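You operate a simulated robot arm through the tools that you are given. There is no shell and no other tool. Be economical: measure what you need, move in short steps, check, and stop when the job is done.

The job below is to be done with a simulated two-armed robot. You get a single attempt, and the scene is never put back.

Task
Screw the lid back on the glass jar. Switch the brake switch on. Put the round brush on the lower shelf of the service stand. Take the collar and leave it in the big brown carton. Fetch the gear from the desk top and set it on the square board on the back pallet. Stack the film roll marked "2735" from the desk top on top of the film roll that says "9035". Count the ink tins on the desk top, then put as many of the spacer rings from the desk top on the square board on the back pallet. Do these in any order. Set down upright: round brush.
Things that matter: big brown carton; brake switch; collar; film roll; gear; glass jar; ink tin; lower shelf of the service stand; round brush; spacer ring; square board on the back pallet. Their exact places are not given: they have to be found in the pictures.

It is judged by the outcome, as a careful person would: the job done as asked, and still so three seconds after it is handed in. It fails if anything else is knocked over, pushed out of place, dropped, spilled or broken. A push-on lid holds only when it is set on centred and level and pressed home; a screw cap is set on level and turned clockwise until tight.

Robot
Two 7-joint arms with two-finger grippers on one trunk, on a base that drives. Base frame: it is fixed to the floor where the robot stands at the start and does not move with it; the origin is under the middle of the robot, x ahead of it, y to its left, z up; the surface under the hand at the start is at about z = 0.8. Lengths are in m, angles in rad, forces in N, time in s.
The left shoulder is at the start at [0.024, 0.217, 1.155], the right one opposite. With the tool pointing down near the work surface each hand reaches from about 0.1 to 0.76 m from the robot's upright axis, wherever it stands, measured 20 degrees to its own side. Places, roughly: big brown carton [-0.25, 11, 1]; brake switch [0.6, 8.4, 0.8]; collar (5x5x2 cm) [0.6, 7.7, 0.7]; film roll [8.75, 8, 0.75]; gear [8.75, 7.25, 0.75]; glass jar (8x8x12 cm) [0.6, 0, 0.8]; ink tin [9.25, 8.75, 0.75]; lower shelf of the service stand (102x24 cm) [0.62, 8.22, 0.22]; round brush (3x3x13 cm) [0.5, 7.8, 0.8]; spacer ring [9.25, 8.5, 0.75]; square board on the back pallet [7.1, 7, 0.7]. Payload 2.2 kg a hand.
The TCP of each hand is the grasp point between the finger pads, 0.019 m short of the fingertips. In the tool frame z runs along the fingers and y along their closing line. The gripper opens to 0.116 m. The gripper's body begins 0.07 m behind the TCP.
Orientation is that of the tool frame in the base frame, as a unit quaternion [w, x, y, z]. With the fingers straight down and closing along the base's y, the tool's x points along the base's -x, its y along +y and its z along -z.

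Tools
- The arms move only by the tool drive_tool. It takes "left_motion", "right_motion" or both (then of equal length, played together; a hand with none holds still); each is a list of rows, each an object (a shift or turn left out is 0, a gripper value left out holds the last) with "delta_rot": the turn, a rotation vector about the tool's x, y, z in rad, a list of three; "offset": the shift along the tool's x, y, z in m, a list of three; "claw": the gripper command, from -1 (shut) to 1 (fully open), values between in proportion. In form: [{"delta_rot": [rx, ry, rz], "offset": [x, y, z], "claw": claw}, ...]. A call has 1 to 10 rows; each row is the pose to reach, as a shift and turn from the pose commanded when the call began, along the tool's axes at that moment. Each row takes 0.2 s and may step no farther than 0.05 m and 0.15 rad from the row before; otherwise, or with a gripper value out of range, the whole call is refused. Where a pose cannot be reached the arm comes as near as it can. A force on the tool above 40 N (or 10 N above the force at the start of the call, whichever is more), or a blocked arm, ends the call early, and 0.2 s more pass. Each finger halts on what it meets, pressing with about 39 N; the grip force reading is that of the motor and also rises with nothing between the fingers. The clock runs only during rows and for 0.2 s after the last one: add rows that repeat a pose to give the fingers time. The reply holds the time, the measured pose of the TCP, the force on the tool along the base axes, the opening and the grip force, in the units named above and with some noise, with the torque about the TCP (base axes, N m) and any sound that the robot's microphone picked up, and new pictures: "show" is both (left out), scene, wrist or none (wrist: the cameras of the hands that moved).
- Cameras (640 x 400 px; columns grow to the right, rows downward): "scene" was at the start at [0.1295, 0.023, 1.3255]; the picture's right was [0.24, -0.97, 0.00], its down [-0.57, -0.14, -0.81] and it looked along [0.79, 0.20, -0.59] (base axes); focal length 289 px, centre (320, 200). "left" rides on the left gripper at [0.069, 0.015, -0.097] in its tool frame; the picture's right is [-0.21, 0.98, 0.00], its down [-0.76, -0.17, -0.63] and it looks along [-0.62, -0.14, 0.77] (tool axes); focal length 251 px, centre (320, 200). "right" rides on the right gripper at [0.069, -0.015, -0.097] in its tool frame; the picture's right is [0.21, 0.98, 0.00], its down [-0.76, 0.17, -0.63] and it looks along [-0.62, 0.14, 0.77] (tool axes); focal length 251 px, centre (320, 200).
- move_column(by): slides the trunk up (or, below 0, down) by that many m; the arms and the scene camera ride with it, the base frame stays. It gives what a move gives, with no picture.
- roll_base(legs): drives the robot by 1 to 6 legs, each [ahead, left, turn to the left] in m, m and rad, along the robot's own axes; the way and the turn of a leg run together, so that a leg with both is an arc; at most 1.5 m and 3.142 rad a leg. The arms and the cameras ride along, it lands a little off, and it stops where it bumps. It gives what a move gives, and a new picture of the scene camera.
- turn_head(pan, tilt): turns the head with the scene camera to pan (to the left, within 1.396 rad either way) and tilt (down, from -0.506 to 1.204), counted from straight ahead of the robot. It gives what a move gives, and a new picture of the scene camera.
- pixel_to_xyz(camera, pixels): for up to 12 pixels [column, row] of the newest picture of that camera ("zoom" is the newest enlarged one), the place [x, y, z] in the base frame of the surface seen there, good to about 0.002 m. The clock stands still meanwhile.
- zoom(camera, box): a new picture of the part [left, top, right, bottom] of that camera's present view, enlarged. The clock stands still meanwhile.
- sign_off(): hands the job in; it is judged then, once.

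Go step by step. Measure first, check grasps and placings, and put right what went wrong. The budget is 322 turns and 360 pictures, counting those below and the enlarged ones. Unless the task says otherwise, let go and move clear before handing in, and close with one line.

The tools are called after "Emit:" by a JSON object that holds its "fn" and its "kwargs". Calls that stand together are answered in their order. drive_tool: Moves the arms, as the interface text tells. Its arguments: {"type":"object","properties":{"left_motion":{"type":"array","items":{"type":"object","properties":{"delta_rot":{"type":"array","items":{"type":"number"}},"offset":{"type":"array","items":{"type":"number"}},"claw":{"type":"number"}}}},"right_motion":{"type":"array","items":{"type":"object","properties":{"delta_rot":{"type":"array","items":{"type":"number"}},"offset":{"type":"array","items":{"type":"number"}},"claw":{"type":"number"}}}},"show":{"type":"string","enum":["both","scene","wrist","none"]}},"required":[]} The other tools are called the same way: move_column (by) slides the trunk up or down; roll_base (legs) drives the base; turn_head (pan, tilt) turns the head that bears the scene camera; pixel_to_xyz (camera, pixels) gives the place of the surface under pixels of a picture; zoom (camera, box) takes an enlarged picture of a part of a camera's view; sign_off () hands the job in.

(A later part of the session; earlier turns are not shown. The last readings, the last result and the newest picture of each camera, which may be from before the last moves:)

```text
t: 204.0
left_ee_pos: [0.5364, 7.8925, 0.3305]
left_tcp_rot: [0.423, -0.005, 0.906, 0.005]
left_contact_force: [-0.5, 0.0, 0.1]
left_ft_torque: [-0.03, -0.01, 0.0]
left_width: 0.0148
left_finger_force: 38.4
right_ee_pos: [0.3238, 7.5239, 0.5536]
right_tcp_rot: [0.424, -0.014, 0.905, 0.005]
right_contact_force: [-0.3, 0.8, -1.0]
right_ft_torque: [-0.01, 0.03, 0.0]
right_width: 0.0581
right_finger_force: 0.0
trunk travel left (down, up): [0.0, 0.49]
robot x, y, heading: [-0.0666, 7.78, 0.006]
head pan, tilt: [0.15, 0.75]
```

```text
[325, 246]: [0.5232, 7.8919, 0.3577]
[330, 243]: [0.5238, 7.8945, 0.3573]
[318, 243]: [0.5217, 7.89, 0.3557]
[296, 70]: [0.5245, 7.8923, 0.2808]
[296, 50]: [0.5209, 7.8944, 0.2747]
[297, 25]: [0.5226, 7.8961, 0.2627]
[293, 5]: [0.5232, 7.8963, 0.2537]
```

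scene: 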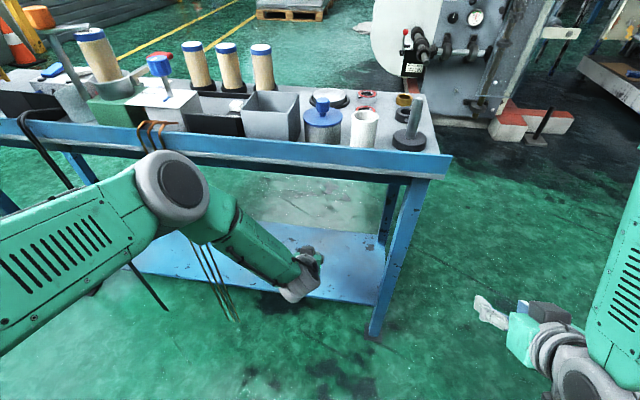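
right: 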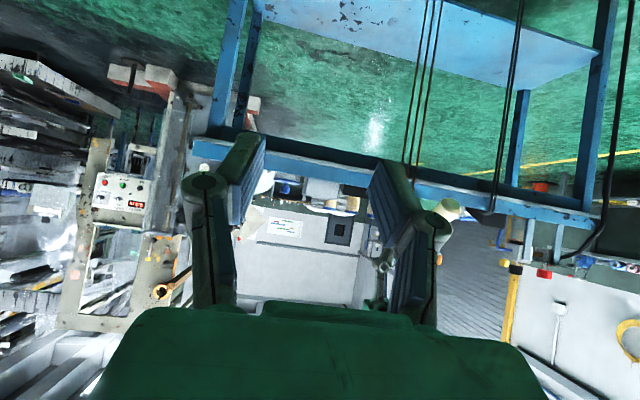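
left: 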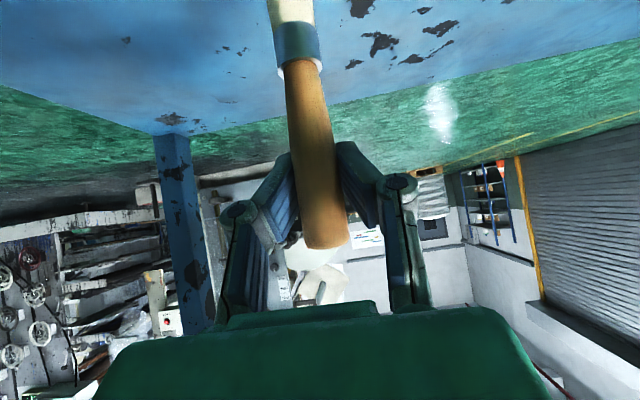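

The top is at ~0.359, so the bottom is ≈0.230, about 17 mm above the shelf. Lower 13 mm.

Emit:
{"fn": "drive_tool", "kwargs": {"left_motion": [{"offset": [0.004, 0, 0.0033]}, {"offset": [0.008, 0, 0.0065]}, {"offset": [0.01, 0, 0.0084]}, {"offset": [0.01, 0, 0.0084]}], "show": "none"}}

Emit:
{"fn": "drive_tool", "kwargs": {"left_motion": [{"offset": [0.0015, 0, 0.0013]}, {"offset": [0.003, 0, 0.0026]}, {"offset": [0.003, 0, 0.0026]}], "show": "wrist"}}

```text
t: 205.0
left_ee_pos: [0.5368, 7.892, 0.3173]
left_tcp_rot: [0.423, -0.006, 0.906, 0.006]
left_contact_force: [-0.1, 0.0, 0.4]
left_ft_torque: [-0.04, 0.03, -0.01]
left_width: 0.0145
left_finger_force: 38.2
right_ee_pos: [0.323, 7.5244, 0.5539]
right_tcp_rot: [0.424, -0.014, 0.906, 0.004]
right_contact_force: [-0.1, -0.7, 0.0]
right_ft_torque: [-0.02, 0.01, 0.02]
right_width: 0.0577
right_finger_force: 0.0
trunk travel left (down, up): [0.0, 0.49]
robot x, y, heading: [-0.0715, 7.782, 0.003]
head pan, tilt: [0.15, 0.75]
```

```text
t: 205.8
left_ee_pos: [0.5367, 7.8935, 0.314]
left_tcp_rot: [0.424, -0.005, 0.906, 0.006]
left_contact_force: [-0.5, 0.3, -0.3]
left_ft_torque: [-0.04, 0.0, -0.02]
left_width: 0.0145
left_finger_force: 39.5
right_ee_pos: [0.3226, 7.5248, 0.5533]
right_tcp_rot: [0.425, -0.015, 0.905, 0.005]
right_contact_force: [-0.5, -0.2, -0.1]
right_ft_torque: [0.0, 0.05, -0.01]
right_width: 0.0579
right_finger_force: 0.1
trunk travel left (down, up): [0.0, 0.49]
robot x, y, heading: [-0.0708, 7.7781, 0.003]
head pan, tilt: [0.15, 0.75]
```

left: 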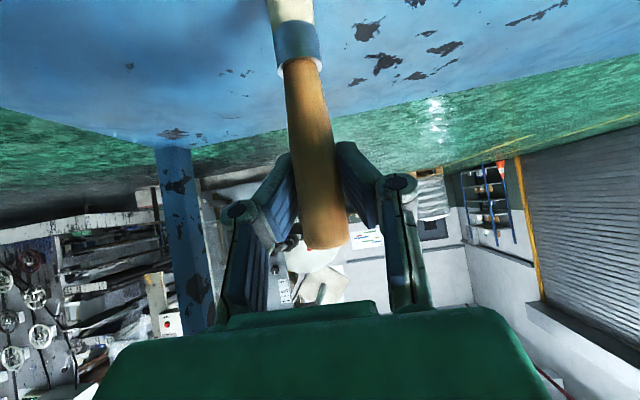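

No contact yet; another 2 mm at a time.

Emit:
{"fn": "drive_tool", "kwargs": {"left_motion": [{"offset": [0.0008, 0, 0.0006]}, {"offset": [0.0015, 0, 0.0013]}, {"offset": [0.0015, 0, 0.0013]}], "show": "none"}}

Emit:
{"fn": "pixel_to_xyz", "kwargs": {"camera": "left", "pixels": [[325, 246], [330, 243]]}}

```text
t: 206.6
left_ee_pos: [0.5364, 7.8934, 0.3123]
left_tcp_rot: [0.423, -0.005, 0.906, 0.005]
left_contact_force: [1.4, -0.1, -0.4]
left_ft_torque: [-0.02, 0.0, 0.01]
left_width: 0.0142
left_finger_force: 38.9
right_ee_pos: [0.3224, 7.5251, 0.5536]
right_tcp_rot: [0.424, -0.015, 0.905, 0.005]
right_contact_force: [-0.3, 0.3, -0.1]
right_ft_torque: [0.0, -0.03, -0.02]
right_width: 0.0582
right_finger_force: 0.1
trunk travel left (down, up): [0.0, 0.49]
robot x, y, heading: [-0.073, 7.7791, 0.004]
head pan, tilt: [0.15, 0.75]
```

```text
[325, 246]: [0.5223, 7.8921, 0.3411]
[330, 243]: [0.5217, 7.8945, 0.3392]
```

Emit:
{"fn": "drive_tool", "kwargs": {"left_motion": [{"offset": [0.0008, 0, 0.0006]}, {"offset": [0.0015, 0, 0.0013]}, {"offset": [0.0023, 0, 0.0019]}, {"offset": [0.0023, 0, 0.0019]}], "show": "wrist"}}

Emit:
{"fn": "pixel_to_xyz", "kwargs": {"camera": "left", "pixels": [[325, 246], [330, 243], [318, 170], [297, 25]]}}

```text
t: 207.6
left_ee_pos: [0.5374, 7.8913, 0.3094]
left_tcp_rot: [0.424, -0.005, 0.906, 0.006]
left_contact_force: [-0.1, -0.8, 2.4]
left_ft_torque: [0.03, 0.03, 0.02]
left_width: 0.0142
left_finger_force: 38.8
right_ee_pos: [0.3227, 7.5264, 0.5536]
right_tcp_rot: [0.424, -0.014, 0.905, 0.005]
right_contact_force: [-0.4, -0.2, 0.6]
right_ft_torque: [-0.02, 0.03, 0.01]
right_width: 0.0578
right_finger_force: 0.0
trunk travel left (down, up): [0.0, 0.49]
robot x, y, heading: [-0.0696, 7.7819, 0.004]
head pan, tilt: [0.15, 0.75]
```

left: 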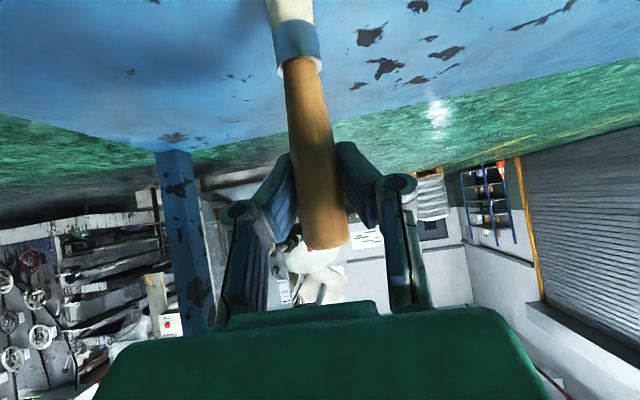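

```text
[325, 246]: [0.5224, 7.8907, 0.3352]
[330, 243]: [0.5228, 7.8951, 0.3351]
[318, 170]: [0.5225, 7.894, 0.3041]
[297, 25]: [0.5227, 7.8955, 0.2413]
```

A light 2.4 N contact; the brush is vertical. I'll settle 1 mm more and open slowly.

Emit:
{"fn": "drive_tool", "kwargs": {"left_motion": [{"offset": [0.0008, 0, 0.0006]}, {"offset": [0.0008, 0, 0.0006]}], "show": "none"}}

Emit:
{"fn": "drive_tool", "kwargs": {"left_motion": [{"claw": -0.74}, {"claw": -0.7}, {"claw": -0.6}, {"claw": -0.45}, {"claw": -0.2}, {"claw": -0.1}], "show": "wrist"}}

```text
t: 208.2
left_ee_pos: [0.5377, 7.8924, 0.3089]
left_tcp_rot: [0.424, -0.005, 0.906, 0.006]
left_contact_force: [-0.6, -0.1, 9.6]
left_ft_torque: [-0.08, 0.08, 0.01]
left_width: 0.0137
left_finger_force: 39.0
right_ee_pos: [0.3215, 7.5238, 0.5544]
right_tcp_rot: [0.424, -0.015, 0.906, 0.005]
right_contact_force: [0.1, -0.3, 0.1]
right_ft_torque: [0.01, 0.0, -0.02]
right_width: 0.0581
right_finger_force: 0.0
trunk travel left (down, up): [0.0, 0.49]
robot x, y, heading: [-0.0695, 7.7785, 0.005]
head pan, tilt: [0.15, 0.75]
```

```text
t: 209.6
left_ee_pos: [0.5369, 7.8927, 0.3073]
left_tcp_rot: [0.423, -0.005, 0.906, 0.006]
left_contact_force: [-0.5, 0.0, 0.0]
left_ft_torque: [-0.01, 0.03, -0.03]
left_width: 0.0523
left_finger_force: 0.0
right_ee_pos: [0.3231, 7.524, 0.5533]
right_tcp_rot: [0.423, -0.015, 0.906, 0.005]
right_contact_force: [0.1, 0.1, -0.2]
right_ft_torque: [-0.01, 0.0, -0.01]
right_width: 0.0579
right_finger_force: 0.0
trunk travel left (down, up): [0.0, 0.49]
robot x, y, heading: [-0.067, 7.7804, 0.008]
head pan, tilt: [0.15, 0.75]
```

left: 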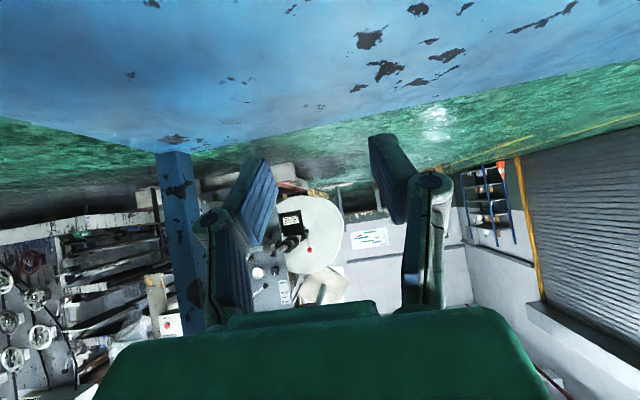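

The brush isn't between the fingers anymore. I'll check the scene.

Emit:
{"fn": "zoom", "kwargs": {"camera": "scene", "box": [220, 200, 420, 340]}}

Emit:
{"fn": "turn_head", "kwargs": {"pan": -0.2, "tilt": 1.0}}

```text
2.86 times, centred on (320, 270) of scene
```

zoom: 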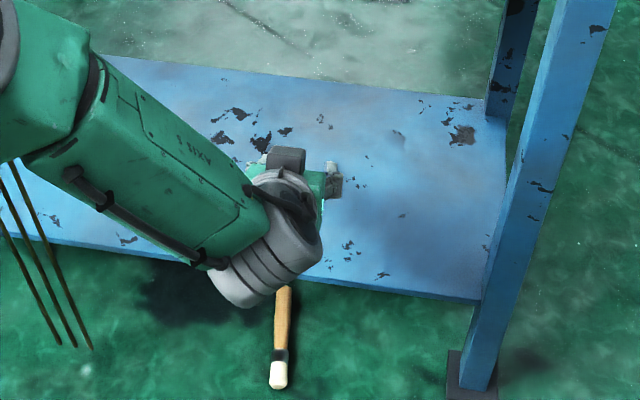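

```text
t: 210.4
left_ee_pos: [0.5367, 7.8937, 0.3068]
left_tcp_rot: [0.424, -0.005, 0.906, 0.006]
left_contact_force: [0.1, 0.2, -0.5]
left_ft_torque: [0.02, 0.0, 0.04]
left_width: 0.0524
left_finger_force: 0.1
right_ee_pos: [0.3222, 7.524, 0.5537]
right_tcp_rot: [0.424, -0.015, 0.906, 0.006]
right_contact_force: [0.0, -0.3, 0.0]
right_ft_torque: [0.0, 0.0, 0.01]
right_width: 0.0583
right_finger_force: 0.1
trunk travel left (down, up): [0.0, 0.49]
robot x, y, heading: [-0.0732, 7.7787, 0.007]
head pan, tilt: [-0.201, 1.0]
```

scene: 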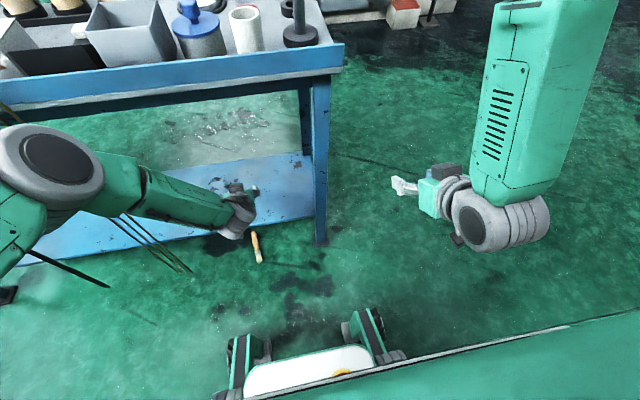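

The brush tipped off the shelf again on release (too much press, 9.6 N). I'll withdraw, locate it, and redo it with a no-pressure release. Back off and measure.

Emit:
{"fn": "pixel_to_xyz", "kwargs": {"camera": "scene", "pixels": [[255, 234], [257, 244], [259, 256], [260, 261]]}}

Emit:
{"fn": "roll_base", "kwargs": {"legs": [[-0.4, 0, 0]]}}

Emit:
{"fn": "zoom", "kwargs": {"camera": "scene", "box": [200, 120, 320, 200]}}

```text
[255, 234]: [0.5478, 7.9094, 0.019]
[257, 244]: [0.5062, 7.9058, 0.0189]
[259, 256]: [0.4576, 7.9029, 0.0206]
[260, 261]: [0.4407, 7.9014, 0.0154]
```

```text
t: 212.9
left_ee_pos: [0.1465, 7.8937, 0.3077]
left_tcp_rot: [0.424, -0.009, 0.906, 0.007]
left_contact_force: [0.3, 0.6, 0.8]
left_ft_torque: [0.02, -0.01, -0.01]
left_width: 0.052
left_finger_force: 0.1
right_ee_pos: [-0.0642, 7.524, 0.5534]
right_tcp_rot: [0.424, -0.018, 0.905, 0.007]
right_contact_force: [-0.4, -1.3, -0.6]
right_ft_torque: [0.01, 0.02, -0.03]
right_width: 0.058
right_finger_force: 0.0
trunk travel left (down, up): [0.0, 0.49]
robot x, y, heading: [-0.4594, 7.7753, 0.017]
head pan, tilt: [-0.201, 1.0]
```

scene: 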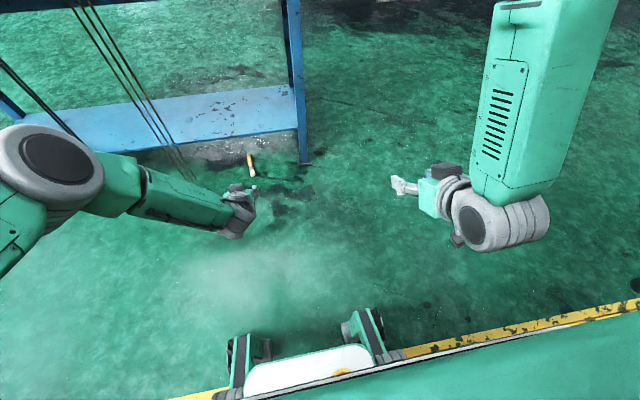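

```text
5.00 times, centred on (260, 160) of scene
```

zoom: 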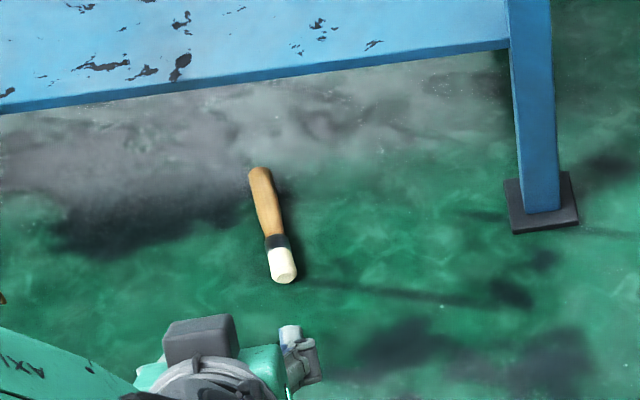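

The brush now lies from (0.435, 7.902) to (0.56, 7.91). I'll raise the left hand out of the way and bring the right hand to the floor-pick pose.

Emit:
{"fn": "drive_tool", "kwargs": {"left_motion": [{"offset": [-0.034, 0.0, -0.029]}, {"offset": [-0.068, 0.0, -0.058]}, {"offset": [-0.102, 0.0, -0.087]}, {"offset": [-0.136, 0.0, -0.116]}, {"offset": [-0.17, 0.0, -0.145]}, {"offset": [-0.204, 0.0, -0.174]}, {"offset": [-0.238, 0.0, -0.203]}, {"offset": [-0.272, 0.0, -0.232]}, {"offset": [-0.306, 0.0, -0.261]}, {"offset": [-0.34, 0.0, -0.29]}], "right_motion": [{"offset": [0.038, 0.0025, 0.026], "delta_rot": [0, 0.052, 0]}, {"offset": [0.076, 0.005, 0.052], "delta_rot": [0, 0.104, 0]}, {"offset": [0.114, 0.0075, 0.078], "delta_rot": [0, 0.156, 0]}, {"offset": [0.152, 0.01, 0.105], "delta_rot": [0, 0.208, 0]}, {"offset": [0.19, 0.0125, 0.131], "delta_rot": [0, 0.26, 0]}, {"offset": [0.228, 0.015, 0.157], "delta_rot": [0, 0.312, 0]}, {"offset": [0.266, 0.0175, 0.183], "delta_rot": [0, 0.364, 0]}, {"offset": [0.304, 0.02, 0.21], "delta_rot": [0, 0.416, 0]}, {"offset": [0.342, 0.0225, 0.236], "delta_rot": [0, 0.468, 0]}, {"offset": [0.37, 0.025, 0.255], "delta_rot": [0, 0.52, 0]}], "show": "none"}}

Emit:
{"fn": "drive_tool", "kwargs": {"left_motion": [{"offset": [-0.005, 0.03, -0.045], "delta_rot": [0, 0.1, 0]}, {"offset": [-0.01, 0.06, -0.08], "delta_rot": [0, 0.2, 0]}, {"offset": [-0.02, 0.09, -0.11], "delta_rot": [0, 0.3, 0]}, {"offset": [-0.03, 0.12, -0.14], "delta_rot": [0, 0.42, 0]}, {"offset": [-0.04, 0.15, -0.17], "delta_rot": [0, 0.54, 0]}, {"offset": [-0.05, 0.18, -0.2], "delta_rot": [0, 0.66, 0]}, {"offset": [-0.06, 0.21, -0.23], "delta_rot": [0, 0.78, 0]}, {"offset": [-0.07, 0.24, -0.25], "delta_rot": [0, 0.87, 0]}], "show": "scene"}}

```text
t: 215.1
left_ee_pos: [0.1394, 7.8906, 0.7603]
left_tcp_rot: [0.425, -0.009, 0.905, 0.007]
left_contact_force: [0.0, -0.6, 0.5]
left_ft_torque: [0.0, 0.01, 0.01]
left_width: 0.0523
left_finger_force: 0.0
right_ee_pos: [-0.1061, 7.5449, 0.1042]
right_tcp_rot: [0.179, -0.02, 0.984, 0.003]
right_contact_force: [-0.2, 1.2, 0.5]
right_ft_torque: [-0.01, 0.02, 0.02]
right_width: 0.0579
right_finger_force: 0.1
trunk travel left (down, up): [0.0, 0.49]
robot x, y, heading: [-0.4629, 7.7769, 0.013]
head pan, tilt: [-0.201, 1.0]
```

```text
refused: row 1 steps farther than a row can; nothing moved
```

Right hand is in the pick pose. Retry the left tuck with smaller steps.

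Emit:
{"fn": "drive_tool", "kwargs": {"left_motion": [{"offset": [-0.005, 0.025, -0.035], "delta_rot": [0, 0.1, 0]}, {"offset": [-0.01, 0.05, -0.07], "delta_rot": [0, 0.2, 0]}, {"offset": [-0.015, 0.075, -0.1], "delta_rot": [0, 0.3, 0]}, {"offset": [-0.02, 0.1, -0.13], "delta_rot": [0, 0.42, 0]}, {"offset": [-0.03, 0.13, -0.16], "delta_rot": [0, 0.54, 0]}, {"offset": [-0.04, 0.16, -0.19], "delta_rot": [0, 0.66, 0]}, {"offset": [-0.05, 0.19, -0.215], "delta_rot": [0, 0.78, 0]}, {"offset": [-0.06, 0.22, -0.24], "delta_rot": [0, 0.87, 0]}], "show": "none"}}

Emit:
{"fn": "roll_base", "kwargs": {"legs": [[0.3, 0.353, -0.013]]}}

```text
t: 216.9
left_ee_pos: [-0.0092, 8.1091, 0.955]
left_tcp_rot: [0.003, -0.01, 1.0, 0.001]
left_contact_force: [-0.6, 0.4, -0.1]
left_ft_torque: [0.02, 0.01, 0.0]
left_width: 0.0523
left_finger_force: 0.0
right_ee_pos: [-0.1074, 7.5461, 0.1058]
right_tcp_rot: [0.18, -0.021, 0.984, 0.002]
right_contact_force: [-1.0, 0.4, 0.5]
right_ft_torque: [-0.01, 0.0, -0.02]
right_width: 0.058
right_finger_force: 0.0
trunk travel left (down, up): [0.0, 0.49]
robot x, y, heading: [-0.4587, 7.7715, 0.015]
head pan, tilt: [-0.201, 1.0]
```

```text
t: 219.7
left_ee_pos: [0.2877, 8.4733, 0.9546]
left_tcp_rot: [0.004, -0.007, 1.0, 0.004]
left_contact_force: [0.1, -0.1, 0.6]
left_ft_torque: [0.03, 0.04, 0.0]
left_width: 0.0521
left_finger_force: 0.0
right_ee_pos: [0.1832, 7.9121, 0.1058]
right_tcp_rot: [0.179, -0.015, 0.984, 0.001]
right_contact_force: [-1.0, -0.4, -0.1]
right_ft_torque: [0.01, 0.01, 0.0]
right_width: 0.0582
right_finger_force: 0.1
trunk travel left (down, up): [0.0, 0.49]
robot x, y, heading: [-0.1656, 8.1466, 0.007]
head pan, tilt: [-0.201, 1.0]
```

scene: 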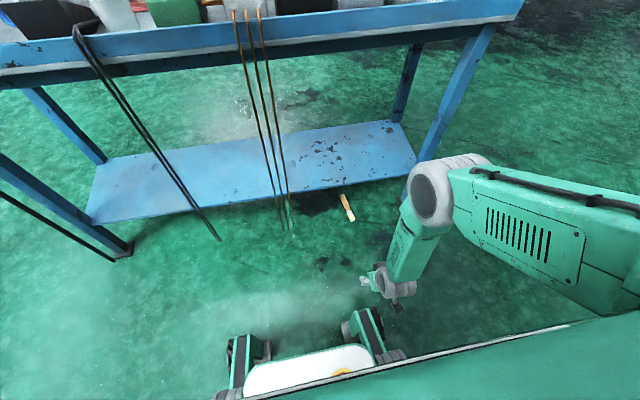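

I'll check the wire ends and the brush once more, then drive in.

Emit:
{"fn": "pixel_to_xyz", "kwargs": {"camera": "scene", "pixels": [[281, 220], [289, 225], [270, 150], [343, 198], [347, 208], [351, 218], [215, 235], [412, 185], [420, 165], [404, 230]]}}

```text
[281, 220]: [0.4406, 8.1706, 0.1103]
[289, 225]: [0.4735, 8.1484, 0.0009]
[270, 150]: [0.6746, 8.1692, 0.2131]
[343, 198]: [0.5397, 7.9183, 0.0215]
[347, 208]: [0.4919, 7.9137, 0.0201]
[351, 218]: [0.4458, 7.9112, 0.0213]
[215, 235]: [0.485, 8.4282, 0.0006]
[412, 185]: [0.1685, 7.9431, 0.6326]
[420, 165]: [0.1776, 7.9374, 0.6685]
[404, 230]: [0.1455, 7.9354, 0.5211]
```

Wires end at x 0.44, clear of my base. Drive 0.257 m in.

Emit:
{"fn": "roll_base", "kwargs": {"legs": [[0.257, 0, -0.007]]}}

Emit:
{"fn": "drive_tool", "kwargs": {"right_motion": [{"offset": [0.008, 0, 0.03]}, {"offset": [0.012, 0, 0.055]}, {"offset": [0.015, 0, 0.07]}, {"offset": [0.016, 0, 0.073]}, {"offset": [0.016, 0, 0.073]}], "show": "wrist"}}

```text
t: 221.6
left_ee_pos: [0.5412, 8.4736, 0.9546]
left_tcp_rot: [0.005, -0.003, 1.0, 0.002]
left_contact_force: [0.4, 0.8, 0.1]
left_ft_torque: [0.01, 0.02, -0.03]
left_width: 0.0519
left_finger_force: 0.1
right_ee_pos: [0.4349, 7.9103, 0.1062]
right_tcp_rot: [0.18, -0.011, 0.984, -0.002]
right_contact_force: [-0.7, 0.3, -1.1]
right_ft_torque: [-0.03, 0.0, -0.01]
right_width: 0.0579
right_finger_force: 0.0
trunk travel left (down, up): [0.0, 0.49]
robot x, y, heading: [0.0853, 8.1493, -0.005]
head pan, tilt: [-0.201, 1.0]
```

scene: 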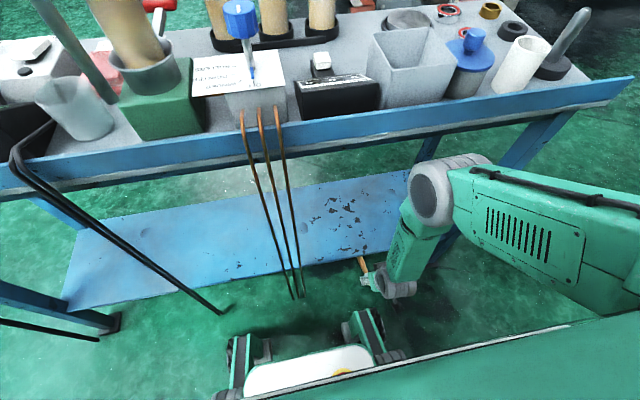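

```text
t: 222.8
left_ee_pos: [0.5383, 8.4736, 0.9567]
left_tcp_rot: [0.004, -0.003, 1.0, 0.002]
left_contact_force: [-0.4, 0.5, 0.8]
left_ft_torque: [-0.01, 0.0, 0.0]
left_width: 0.052
left_finger_force: 0.0
right_ee_pos: [0.4454, 7.9082, 0.0331]
right_tcp_rot: [0.179, -0.012, 0.984, -0.001]
right_contact_force: [-0.7, -0.7, -1.2]
right_ft_torque: [0.01, 0.02, 0.04]
right_width: 0.0579
right_finger_force: 0.1
trunk travel left (down, up): [0.0, 0.49]
robot x, y, heading: [0.0852, 8.1479, -0.003]
head pan, tilt: [-0.201, 1.0]
```

right: 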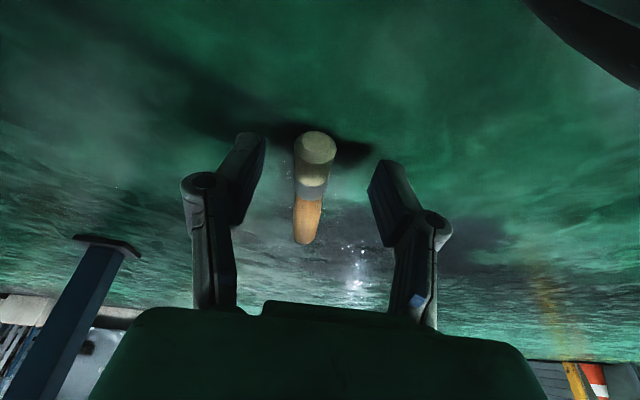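

Straddled. Lower 4 mm and grip.

Emit:
{"fn": "drive_tool", "kwargs": {"right_motion": [{"offset": [0.0013, 0, 0.004]}, {"offset": [0.0013, 0, 0.004], "claw": -0.4}, {"offset": [0.0013, 0, 0.004], "claw": -0.7}, {"offset": [0.0013, 0, 0.004], "claw": -1}, {"offset": [0.0013, 0, 0.004], "claw": -1}, {"offset": [-0.005, 0, -0.015]}, {"offset": [-0.015, 0, -0.045]}, {"offset": [-0.017, 0, -0.05]}], "show": "wrist"}}

```text
t: 224.6
left_ee_pos: [0.538, 8.4737, 0.957]
left_tcp_rot: [0.005, -0.004, 1.0, 0.002]
left_contact_force: [-1.1, 0.2, 0.0]
left_ft_torque: [0.0, -0.01, 0.0]
left_width: 0.0521
left_finger_force: 0.0
right_ee_pos: [0.4433, 7.9108, 0.0875]
right_tcp_rot: [0.18, -0.012, 0.984, -0.001]
right_contact_force: [0.4, -0.3, 0.2]
right_ft_torque: [0.03, 0.03, 0.01]
right_width: 0.0213
right_finger_force: 39.0
trunk travel left (down, up): [0.0, 0.49]
robot x, y, heading: [0.0867, 8.1438, -0.003]
head pan, tilt: [-0.201, 1.0]
```

right: 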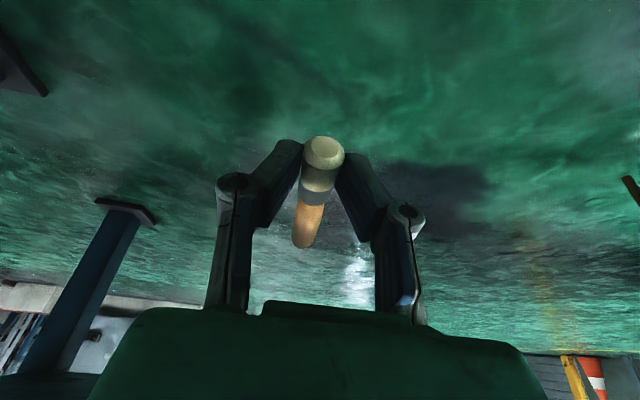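

Got it. I'll back out, raise the trunk, and bring the right hand to the same handover pose as before.

Emit:
{"fn": "roll_base", "kwargs": {"legs": [[-0.55, 0, 0]]}}

Emit:
{"fn": "move_column", "kwargs": {"by": 0.3}}

Emit:
{"fn": "drive_tool", "kwargs": {"right_motion": [{"offset": [-0.029, 0.01, -0.031], "delta_rot": [0, -0.05, 0]}, {"offset": [-0.058, 0.02, -0.062], "delta_rot": [0, -0.1, 0]}, {"offset": [-0.087, 0.035, -0.092], "delta_rot": [0, -0.17, 0]}, {"offset": [-0.116, 0.05, -0.122], "delta_rot": [0, -0.24, 0]}, {"offset": [-0.146, 0.065, -0.152], "delta_rot": [0, -0.31, 0]}, {"offset": [-0.176, 0.08, -0.182], "delta_rot": [0, -0.38, 0]}, {"offset": [-0.206, 0.095, -0.212], "delta_rot": [0, -0.45, 0]}, {"offset": [-0.236, 0.11, -0.242], "delta_rot": [0, -0.52, 0]}, {"offset": [-0.264, 0.125, -0.272], "delta_rot": [0, -0.59, 0]}, {"offset": [-0.264, 0.125, -0.272], "delta_rot": [0, -0.6, 0]}], "show": "none"}}

Emit:
{"fn": "drive_tool", "kwargs": {"right_motion": [{"offset": [-0.03, 0.012, -0.003], "delta_rot": [0, -0.04, 0]}, {"offset": [-0.06, 0.025, -0.006], "delta_rot": [0, -0.07, 0]}, {"offset": [-0.09, 0.036, -0.009], "delta_rot": [0, -0.1, 0]}, {"offset": [-0.102, 0.04, -0.01], "delta_rot": [0, -0.1, 0]}, {"offset": [-0.102, 0.04, -0.01], "delta_rot": [0, -0.1, 0]}], "show": "none"}}

```text
t: 227.7
left_ee_pos: [-0.0131, 8.4749, 0.9557]
left_tcp_rot: [0.006, -0.007, 1.0, 0.003]
left_contact_force: [-0.1, 0.2, 0.3]
left_ft_torque: [0.01, -0.04, 0.02]
left_width: 0.0521
left_finger_force: 0.1
right_ee_pos: [-0.1058, 7.9115, 0.0871]
right_tcp_rot: [0.181, -0.015, 0.983, 0.001]
right_contact_force: [-0.2, -0.8, -0.2]
right_ft_torque: [0.02, 0.01, -0.01]
right_width: 0.0216
right_finger_force: 38.9
trunk travel left (down, up): [0.0, 0.49]
robot x, y, heading: [-0.4625, 8.1475, 0.004]
head pan, tilt: [-0.201, 1.0]
```

scene: 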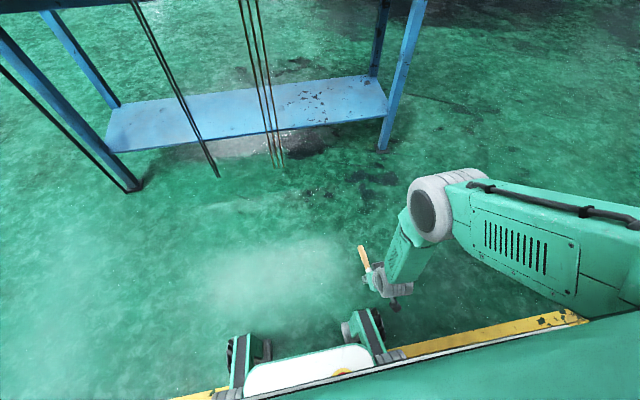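

```text
t: 230.7
left_ee_pos: [-0.014, 8.4744, 1.2578]
left_tcp_rot: [0.007, -0.006, 1.0, 0.003]
left_contact_force: [0.3, -0.6, 0.4]
left_ft_torque: [0.02, 0.01, 0.01]
left_width: 0.0525
left_finger_force: 0.0
right_ee_pos: [-0.1035, 7.912, 0.3878]
right_tcp_rot: [0.182, -0.014, 0.983, 0.001]
right_contact_force: [-0.7, -0.1, -0.3]
right_ft_torque: [-0.02, 0.01, -0.04]
right_width: 0.0216
right_finger_force: 38.8
trunk travel left (down, up): [-0.3, 0.19]
robot x, y, heading: [-0.463, 8.1507, 0.004]
head pan, tilt: [-0.201, 1.0]
```

```text
t: 232.9
left_ee_pos: [-0.0146, 8.475, 1.2577]
left_tcp_rot: [0.007, -0.005, 1.0, 0.002]
left_contact_force: [0.5, 0.2, -0.2]
left_ft_torque: [0.01, 0.0, -0.01]
left_width: 0.0524
left_finger_force: 0.1
right_ee_pos: [0.0407, 8.0455, 0.7344]
right_tcp_rot: [0.465, -0.015, 0.885, 0.005]
right_contact_force: [-0.2, 0.3, -1.0]
right_ft_torque: [0.0, 0.01, -0.02]
right_width: 0.0214
right_finger_force: 39.1
trunk travel left (down, up): [-0.3, 0.19]
robot x, y, heading: [-0.4622, 8.1463, 0.005]
head pan, tilt: [-0.201, 1.0]
```

```text
t: 234.1
left_ee_pos: [-0.0134, 8.4754, 1.2575]
left_tcp_rot: [0.008, -0.007, 1.0, 0.003]
left_contact_force: [-0.3, 0.6, 0.8]
left_ft_torque: [0.02, -0.05, 0.0]
left_width: 0.052
left_finger_force: 0.1
right_ee_pos: [0.0903, 8.0833, 0.8255]
right_tcp_rot: [0.508, -0.014, 0.861, 0.005]
right_contact_force: [0.1, -0.2, -0.3]
right_ft_torque: [0.02, 0.04, 0.03]
right_width: 0.0215
right_finger_force: 39.4
trunk travel left (down, up): [-0.3, 0.19]
robot x, y, heading: [-0.4617, 8.1458, 0.001]
head pan, tilt: [-0.201, 1.0]
```

I'll bring the left hand over the handle end (expected near x 0.19, y 8.084, z 0.89).

Emit:
{"fn": "drive_tool", "kwargs": {"left_motion": [{"offset": [-0.01, -0.03, 0.035], "claw": -0.2}, {"offset": [-0.02, -0.06, 0.07]}, {"offset": [-0.035, -0.095, 0.1]}, {"offset": [-0.05, -0.13, 0.13]}, {"offset": [-0.065, -0.165, 0.16]}, {"offset": [-0.085, -0.205, 0.18]}, {"offset": [-0.105, -0.245, 0.2]}, {"offset": [-0.13, -0.285, 0.215]}, {"offset": [-0.155, -0.325, 0.23]}, {"offset": [-0.175, -0.36, 0.24]}], "show": "none"}}

Emit:
{"fn": "drive_tool", "kwargs": {"left_motion": [{"offset": [0, 0, 0]}, {"offset": [0, 0, 0]}], "show": "wrist"}}

```text
t: 236.3
left_ee_pos: [0.1681, 8.1159, 1.0128]
left_tcp_rot: [0.005, -0.005, 1.0, 0.006]
left_contact_force: [0.8, 0.4, -0.8]
left_ft_torque: [0.04, 0.02, 0.01]
left_width: 0.0463
left_finger_force: 0.0
right_ee_pos: [0.0917, 8.0798, 0.8249]
right_tcp_rot: [0.507, -0.013, 0.862, 0.006]
right_contact_force: [0.3, -0.1, -0.7]
right_ft_torque: [0.04, 0.05, 0.02]
right_width: 0.0213
right_finger_force: 39.0
trunk travel left (down, up): [-0.3, 0.19]
robot x, y, heading: [-0.4656, 8.147, -0.0]
head pan, tilt: [-0.201, 1.0]
```

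```text
t: 236.9
left_ee_pos: [0.1678, 8.1171, 1.0147]
left_tcp_rot: [0.007, -0.006, 1.0, 0.003]
left_contact_force: [0.5, 0.7, 0.0]
left_ft_torque: [0.0, 0.0, 0.01]
left_width: 0.0465
left_finger_force: 0.0
right_ee_pos: [0.0911, 8.0814, 0.8259]
right_tcp_rot: [0.508, -0.013, 0.861, 0.005]
right_contact_force: [-0.4, 0.7, 0.1]
right_ft_torque: [-0.04, 0.01, 0.02]
right_width: 0.0217
right_finger_force: 38.8
trunk travel left (down, up): [-0.3, 0.19]
robot x, y, heading: [-0.4664, 8.1478, 0.003]
head pan, tilt: [-0.201, 1.0]
```

left: 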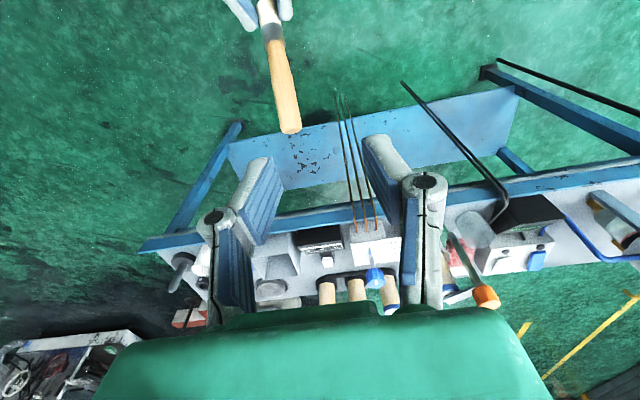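

Emit:
{"fn": "pixel_to_xyz", "kwargs": {"camera": "left", "pixels": [[290, 130], [287, 115], [283, 95], [279, 70], [275, 50]]}}

```text
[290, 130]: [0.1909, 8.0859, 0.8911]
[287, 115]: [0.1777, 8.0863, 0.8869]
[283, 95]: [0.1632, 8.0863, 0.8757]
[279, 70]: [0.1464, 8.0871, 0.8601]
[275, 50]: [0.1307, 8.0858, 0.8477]
```

Handle at y 8.086, grip point (0.168, 8.086, 0.868). Descend and grip.

Emit:
{"fn": "drive_tool", "kwargs": {"left_motion": [{"offset": [0, -0.02, 0.02]}, {"offset": [0, -0.031, 0.05]}, {"offset": [0, -0.031, 0.08]}, {"offset": [0, -0.031, 0.12]}, {"offset": [0, -0.031, 0.147]}, {"offset": [0, -0.031, 0.147]}, {"offset": [0, -0.031, 0.147]}], "show": "wrist"}}

```text
t: 238.5
left_ee_pos: [0.1683, 8.0904, 0.8693]
left_tcp_rot: [0.007, -0.006, 1.0, 0.004]
left_contact_force: [-0.9, -0.4, 0.9]
left_ft_torque: [0.02, -0.01, 0.0]
left_width: 0.0466
left_finger_force: 0.0
left hand out of reach, approached as far as the arm can: row 4, 5, 6, 7
right_ee_pos: [0.0909, 8.0814, 0.8258]
right_tcp_rot: [0.508, -0.013, 0.861, 0.006]
right_contact_force: [-0.3, -0.2, -0.5]
right_ft_torque: [0.0, 0.02, 0.01]
right_width: 0.0216
right_finger_force: 38.6
trunk travel left (down, up): [-0.3, 0.19]
robot x, y, heading: [-0.463, 8.1455, 0.006]
head pan, tilt: [-0.201, 1.0]
```

left: 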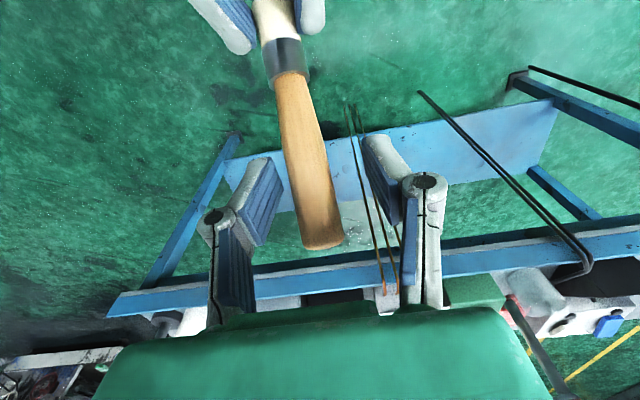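

Emit:
{"fn": "drive_tool", "kwargs": {"left_motion": [{"offset": [0, -0.004, 0]}, {"offset": [0, -0.004, 0], "claw": -0.45}, {"offset": [0, -0.004, 0], "claw": -0.6}, {"offset": [0, -0.004, 0], "claw": -0.8}, {"offset": [0, -0.004, 0], "claw": -1}, {"offset": [0, -0.004, 0], "claw": -1}], "right_motion": [{}, {}, {}, {}, {"claw": -1}, {"claw": -1}], "show": "none"}}

Emit:
{"fn": "drive_tool", "kwargs": {"right_motion": [{"claw": -0.3}, {"claw": 0.0}, {"offset": [0, 0, -0.03]}, {"offset": [0, 0, -0.06]}, {"offset": [0.02, -0.03, -0.08]}, {"offset": [0.04, -0.07, -0.09]}, {"offset": [0.06, -0.11, -0.09], "delta_rot": [0, 0.1, 0]}, {"offset": [0.06, -0.15, -0.09], "delta_rot": [0, 0.2, 0]}], "show": "wrist"}}

```text
t: 239.9
left_ee_pos: [0.1679, 8.0873, 0.87]
left_tcp_rot: [0.008, -0.006, 1.0, 0.002]
left_contact_force: [3.1, -4.5, -2.4]
left_ft_torque: [-0.22, -0.14, 0.26]
left_width: 0.0203
left_finger_force: 39.4
right_ee_pos: [0.0902, 8.0819, 0.8251]
right_tcp_rot: [0.508, -0.014, 0.861, 0.006]
right_contact_force: [-2.3, 5.4, 1.8]
right_ft_torque: [0.01, -0.12, 0.2]
right_width: 0.0215
right_finger_force: 39.1
trunk travel left (down, up): [-0.3, 0.19]
robot x, y, heading: [-0.4662, 8.1505, 0.002]
head pan, tilt: [-0.201, 1.0]
```

```text
t: 241.7
left_ee_pos: [0.1664, 8.0847, 0.8702]
left_tcp_rot: [0.007, -0.006, 1.0, 0.004]
left_contact_force: [-0.3, -0.1, 0.1]
left_ft_torque: [0.03, 0.0, 0.01]
left_width: 0.0201
left_finger_force: 39.0
right_ee_pos: [-0.0148, 7.9259, 0.8153]
right_tcp_rot: [0.418, -0.014, 0.908, 0.007]
right_contact_force: [0.9, -0.3, 0.1]
right_ft_torque: [0.01, 0.0, 0.01]
right_width: 0.058
right_finger_force: 0.1
trunk travel left (down, up): [-0.3, 0.19]
robot x, y, heading: [-0.4615, 8.1448, 0.007]
head pan, tilt: [-0.201, 1.0]
```

right: 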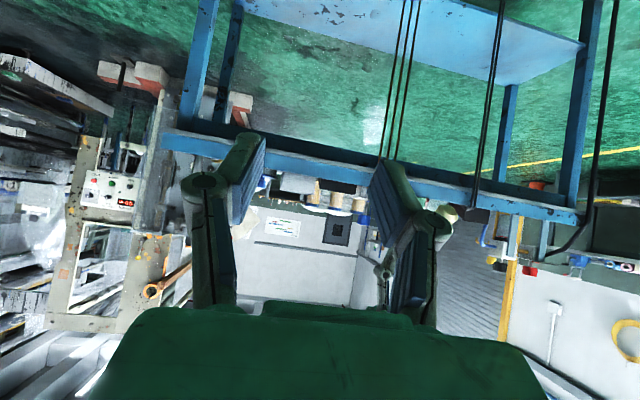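

Left holds it (0.020). Pitch it upright as before.

Emit:
{"fn": "drive_tool", "kwargs": {"left_motion": [{"offset": [0.01, 0.02, 0.0], "delta_rot": [0, -0.11, 0]}, {"offset": [0.02, 0.04, 0.0], "delta_rot": [0, -0.22, 0]}, {"offset": [0.02, 0.06, 0.01], "delta_rot": [0, -0.33, 0]}, {"offset": [0.02, 0.08, 0.02], "delta_rot": [0, -0.44, 0]}, {"offset": [0.02, 0.1, 0.03], "delta_rot": [0, -0.55, 0]}, {"offset": [0.02, 0.12, 0.04], "delta_rot": [0, -0.66, 0]}, {"offset": [0.02, 0.14, 0.05], "delta_rot": [0, -0.77, 0]}, {"offset": [0.02, 0.16, 0.06], "delta_rot": [0, -0.87, 0]}, {"offset": [0.02, 0.16, 0.06], "delta_rot": [0, -0.87, 0]}, {"offset": [0.02, 0.16, 0.06], "delta_rot": [0, -0.87, 0]}], "right_motion": [{"offset": [0, -0.02, -0.02]}, {"offset": [0, -0.04, -0.04]}, {"offset": [0, -0.05, -0.06]}, {"offset": [0, -0.05, -0.07]}, {"offset": [0, -0.05, -0.07]}, {"offset": [0, -0.05, -0.07]}, {"offset": [0, -0.05, -0.07]}, {"offset": [0, -0.05, -0.07]}, {"offset": [0, -0.05, -0.07]}, {"offset": [0, -0.05, -0.07]}], "show": "wrist"}}

Emit:
{"fn": "pixel_to_xyz", "kwargs": {"camera": "left", "pixels": [[325, 230], [320, 180], [312, 130], [305, 90], [297, 45], [293, 15], [297, 60]]}}

```text
t: 243.9
left_ee_pos: [0.1438, 8.2493, 0.8125]
left_tcp_rot: [0.428, -0.004, 0.904, 0.006]
left_contact_force: [0.6, 0.2, -0.1]
left_ft_torque: [0.02, 0.0, -0.02]
left_width: 0.0205
left_finger_force: 38.6
right_ee_pos: [-0.0598, 7.8776, 0.856]
right_tcp_rot: [0.42, -0.014, 0.907, 0.005]
right_contact_force: [-0.3, 0.3, 0.2]
right_ft_torque: [-0.02, 0.01, 0.02]
right_width: 0.0581
right_finger_force: 0.1
right hand out of reach, approached as far as the arm can: row 4, 5, 6, 7, 8, 9, 10
trunk travel left (down, up): [-0.3, 0.19]
robot x, y, heading: [-0.4662, 8.151, 0.0]
head pan, tilt: [-0.201, 1.0]
```

right: 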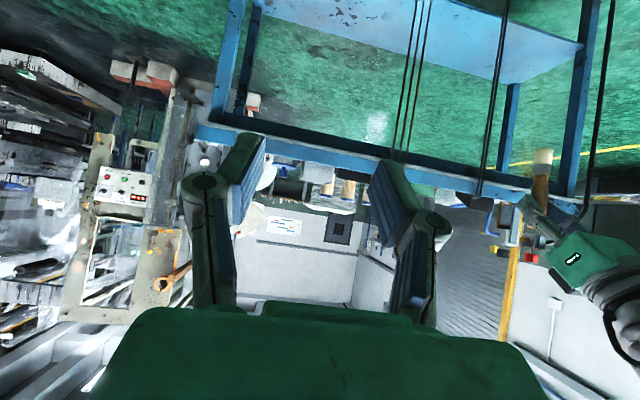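
left: 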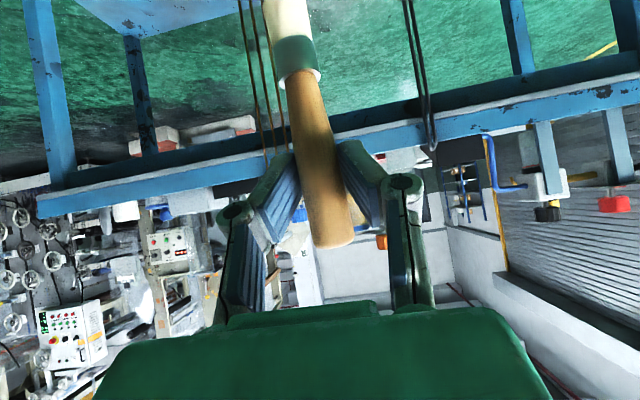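

```text
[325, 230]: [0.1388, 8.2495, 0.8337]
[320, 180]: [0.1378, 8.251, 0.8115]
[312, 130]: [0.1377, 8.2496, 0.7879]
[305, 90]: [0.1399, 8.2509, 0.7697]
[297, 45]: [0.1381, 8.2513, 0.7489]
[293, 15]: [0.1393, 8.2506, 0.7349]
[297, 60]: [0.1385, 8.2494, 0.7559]
```

Vertical again. Shift the base right 0.355 m, lower the trunk and hand.

Emit:
{"fn": "roll_base", "kwargs": {"legs": [[0, -0.355, 0]]}}

Emit:
{"fn": "move_column", "kwargs": {"by": -0.3}}

Emit:
{"fn": "drive_tool", "kwargs": {"left_motion": [{"offset": [0.03, 0, 0.025]}, {"offset": [0.06, 0, 0.05]}, {"offset": [0.09, 0, 0.075]}, {"offset": [0.1186, 0, 0.0998]}, {"offset": [0.1186, 0, 0.0998]}, {"offset": [0.1186, 0, 0.0998]}], "show": "wrist"}}

Emit:
{"fn": "pixel_to_xyz", "kwargs": {"camera": "left", "pixels": [[330, 244], [325, 230], [312, 130], [297, 45], [293, 15], [291, 3]]}}

```text
t: 246.2
left_ee_pos: [0.1445, 7.8959, 0.8117]
left_tcp_rot: [0.428, -0.004, 0.904, 0.003]
left_contact_force: [0.3, -0.4, 0.1]
left_ft_torque: [-0.03, -0.03, -0.02]
left_width: 0.0208
left_finger_force: 39.0
right_ee_pos: [-0.0605, 7.5239, 0.859]
right_tcp_rot: [0.419, -0.013, 0.908, 0.001]
right_contact_force: [0.3, -0.1, -0.4]
right_ft_torque: [-0.05, 0.01, -0.03]
right_width: 0.0579
right_finger_force: 0.0
trunk travel left (down, up): [-0.3, 0.19]
robot x, y, heading: [-0.4623, 7.7868, -0.002]
head pan, tilt: [-0.201, 1.0]
```

scene: 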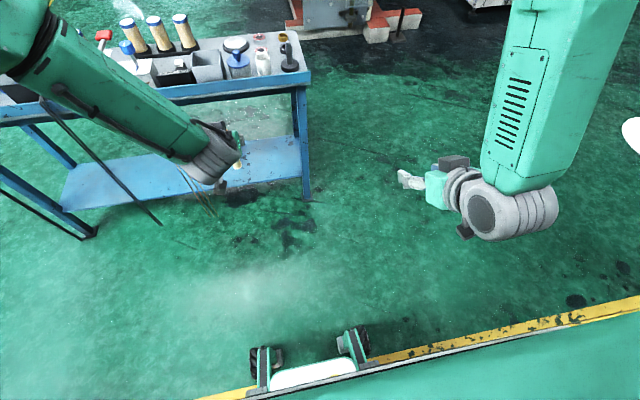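

```text
t: 249.2
left_ee_pos: [0.141, 7.8901, 0.5155]
left_tcp_rot: [0.429, -0.002, 0.903, 0.006]
left_contact_force: [-0.7, -0.4, 0.2]
left_ft_torque: [-0.02, 0.01, -0.02]
left_width: 0.0203
left_finger_force: 38.6
right_ee_pos: [-0.064, 7.521, 0.5573]
right_tcp_rot: [0.421, -0.013, 0.907, 0.005]
right_contact_force: [-0.3, 0.9, 0.2]
right_ft_torque: [0.0, 0.01, 0.0]
right_width: 0.0579
right_finger_force: 0.0
trunk travel left (down, up): [0.0, 0.49]
robot x, y, heading: [-0.4638, 7.7851, -0.005]
head pan, tilt: [-0.201, 1.0]
```

```text
t: 250.6
left_ee_pos: [0.1461, 7.8903, 0.3653]
left_tcp_rot: [0.429, -0.001, 0.903, 0.006]
left_contact_force: [-0.6, 0.4, -0.1]
left_ft_torque: [-0.02, 0.03, -0.01]
left_width: 0.0202
left_finger_force: 39.2
right_ee_pos: [-0.0639, 7.5184, 0.5576]
right_tcp_rot: [0.421, -0.012, 0.907, 0.005]
right_contact_force: [-0.4, 0.2, 0.3]
right_ft_torque: [-0.02, 0.01, 0.0]
right_width: 0.058
right_finger_force: 0.1
trunk travel left (down, up): [0.0, 0.49]
robot x, y, heading: [-0.459, 7.788, 0.002]
head pan, tilt: [-0.201, 1.0]
```

left: 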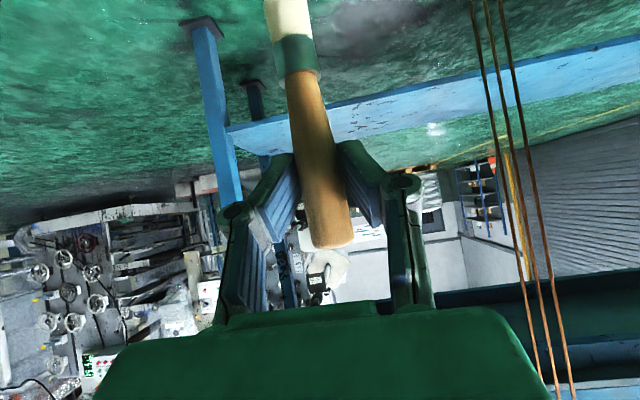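

```text
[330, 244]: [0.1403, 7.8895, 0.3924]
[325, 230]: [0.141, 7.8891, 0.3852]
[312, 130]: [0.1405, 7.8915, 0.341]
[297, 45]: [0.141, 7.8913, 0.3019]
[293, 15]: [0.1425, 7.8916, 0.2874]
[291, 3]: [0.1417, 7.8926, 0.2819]
```

Now drive in 0.39 m.

Emit:
{"fn": "roll_base", "kwargs": {"legs": [[0.39, 0, 0]]}}

Emit:
{"fn": "drive_tool", "kwargs": {"left_motion": [{"offset": [0.0, 0, 0.015]}, {"offset": [0.008, 0, 0.022]}, {"offset": [0.0151, 0, 0.0281]}, {"offset": [0.0235, 0, 0.0352]}, {"offset": [0.0235, 0, 0.0352]}], "show": "wrist"}}

Emit:
{"fn": "pixel_to_xyz", "kwargs": {"camera": "left", "pixels": [[330, 244], [325, 230], [312, 130], [297, 45], [293, 15], [291, 3]]}}

```text
t: 253.0
left_ee_pos: [0.5266, 7.8823, 0.3648]
left_tcp_rot: [0.429, 0.003, 0.903, 0.003]
left_contact_force: [0.2, -0.1, -0.3]
left_ft_torque: [-0.01, -0.02, -0.02]
left_width: 0.02
left_finger_force: 38.7
right_ee_pos: [0.3125, 7.5124, 0.5572]
right_tcp_rot: [0.422, -0.007, 0.907, 0.002]
right_contact_force: [0.1, -0.2, -0.1]
right_ft_torque: [-0.03, -0.02, 0.02]
right_width: 0.0581
right_finger_force: 0.0
trunk travel left (down, up): [0.0, 0.49]
robot x, y, heading: [-0.0853, 7.7868, -0.009]
head pan, tilt: [-0.201, 1.0]
```

scene: 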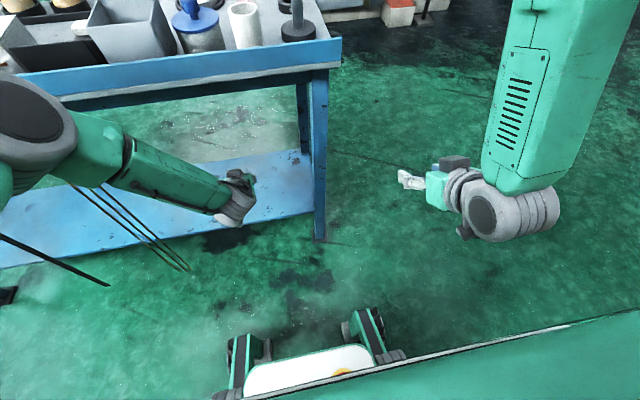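

```text
t: 254.2
left_ee_pos: [0.5397, 7.8816, 0.3284]
left_tcp_rot: [0.431, 0.003, 0.902, 0.003]
left_contact_force: [-0.1, -0.1, -0.4]
left_ft_torque: [0.0, -0.01, -0.05]
left_width: 0.0198
left_finger_force: 38.8
right_ee_pos: [0.3104, 7.5132, 0.5586]
right_tcp_rot: [0.423, -0.008, 0.906, 0.003]
right_contact_force: [0.3, -0.2, -1.0]
right_ft_torque: [-0.03, -0.01, 0.02]
right_width: 0.0583
right_finger_force: 0.0
trunk travel left (down, up): [0.0, 0.49]
robot x, y, heading: [-0.083, 7.7879, -0.009]
head pan, tilt: [-0.201, 1.0]
```

left: 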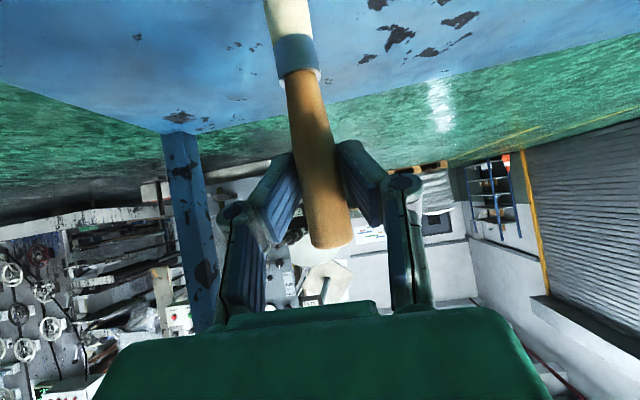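

```text
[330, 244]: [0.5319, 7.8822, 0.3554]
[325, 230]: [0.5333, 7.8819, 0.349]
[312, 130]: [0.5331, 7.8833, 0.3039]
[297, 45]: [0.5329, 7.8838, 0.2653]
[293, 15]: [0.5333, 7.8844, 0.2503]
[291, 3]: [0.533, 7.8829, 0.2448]
```

Vertical at x≈0.543. Lower 12 mm, then creep.

Emit:
{"fn": "drive_tool", "kwargs": {"left_motion": [{"offset": [0.004, 0, 0.0033]}, {"offset": [0.0075, 0, 0.006]}, {"offset": [0.0092, 0, 0.0076]}, {"offset": [0.0092, 0, 0.0076]}], "show": "none"}}

Emit:
{"fn": "drive_tool", "kwargs": {"left_motion": [{"offset": [0.0008, 0, 0.0006]}, {"offset": [0.0015, 0, 0.0013]}, {"offset": [0.0015, 0, 0.0013]}], "show": "none"}}

```text
t: 255.2
left_ee_pos: [0.5383, 7.8818, 0.315]
left_tcp_rot: [0.43, 0.002, 0.903, 0.004]
left_contact_force: [-0.9, -0.5, -0.6]
left_ft_torque: [-0.05, 0.04, 0.02]
left_width: 0.0198
left_finger_force: 38.8
right_ee_pos: [0.3096, 7.5117, 0.5578]
right_tcp_rot: [0.423, -0.007, 0.906, 0.003]
right_contact_force: [0.2, 0.4, -0.7]
right_ft_torque: [0.03, 0.01, 0.03]
right_width: 0.0579
right_finger_force: 0.0
trunk travel left (down, up): [0.0, 0.49]
robot x, y, heading: [-0.085, 7.7877, -0.007]
head pan, tilt: [-0.201, 1.0]
```

```text
t: 256.0
left_ee_pos: [0.5369, 7.8818, 0.3119]
left_tcp_rot: [0.431, 0.002, 0.903, 0.004]
left_contact_force: [-0.1, 0.4, -0.7]
left_ft_torque: [0.02, 0.0, -0.01]
left_width: 0.0199
left_finger_force: 38.7
right_ee_pos: [0.3114, 7.5119, 0.5586]
right_tcp_rot: [0.423, -0.008, 0.906, 0.003]
right_contact_force: [-0.1, 0.2, -0.4]
right_ft_torque: [-0.01, -0.02, 0.0]
right_width: 0.0578
right_finger_force: 0.1
trunk travel left (down, up): [0.0, 0.49]
robot x, y, heading: [-0.0793, 7.7882, -0.01]
head pan, tilt: [-0.201, 1.0]
```

Emit:
{"fn": "drive_tool", "kwargs": {"left_motion": [{"offset": [0.0008, 0, 0.0006]}, {"offset": [0.0008, 0, 0.0006]}], "show": "none"}}

Emit:
{"fn": "drive_tool", "kwargs": {"left_motion": [{"offset": [0.0008, 0, 0.0006]}, {"offset": [0.0008, 0, 0.0006]}], "show": "none"}}

```text
t: 256.6
left_ee_pos: [0.5375, 7.8836, 0.3109]
left_tcp_rot: [0.431, 0.002, 0.903, 0.003]
left_contact_force: [-0.8, 0.5, 0.0]
left_ft_torque: [0.04, 0.02, 0.0]
left_width: 0.02
left_finger_force: 38.7
right_ee_pos: [0.3096, 7.5117, 0.5596]
right_tcp_rot: [0.423, -0.007, 0.906, 0.003]
right_contact_force: [-0.3, -0.7, -0.9]
right_ft_torque: [0.0, 0.02, 0.03]
right_width: 0.058
right_finger_force: 0.1
trunk travel left (down, up): [0.0, 0.49]
robot x, y, heading: [-0.0848, 7.7879, -0.008]
head pan, tilt: [-0.201, 1.0]
```

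```text
t: 257.2
left_ee_pos: [0.5386, 7.8822, 0.3093]
left_tcp_rot: [0.431, 0.003, 0.902, 0.003]
left_contact_force: [0.3, -0.4, 0.4]
left_ft_torque: [0.0, -0.03, -0.02]
left_width: 0.02
left_finger_force: 39.0
right_ee_pos: [0.3111, 7.5117, 0.5582]
right_tcp_rot: [0.422, -0.008, 0.906, 0.003]
right_contact_force: [-1.0, 0.1, -0.5]
right_ft_torque: [-0.03, 0.01, -0.01]
right_width: 0.058
right_finger_force: 0.0
trunk travel left (down, up): [0.0, 0.49]
robot x, y, heading: [-0.0836, 7.7893, -0.005]
head pan, tilt: [-0.201, 1.0]
```

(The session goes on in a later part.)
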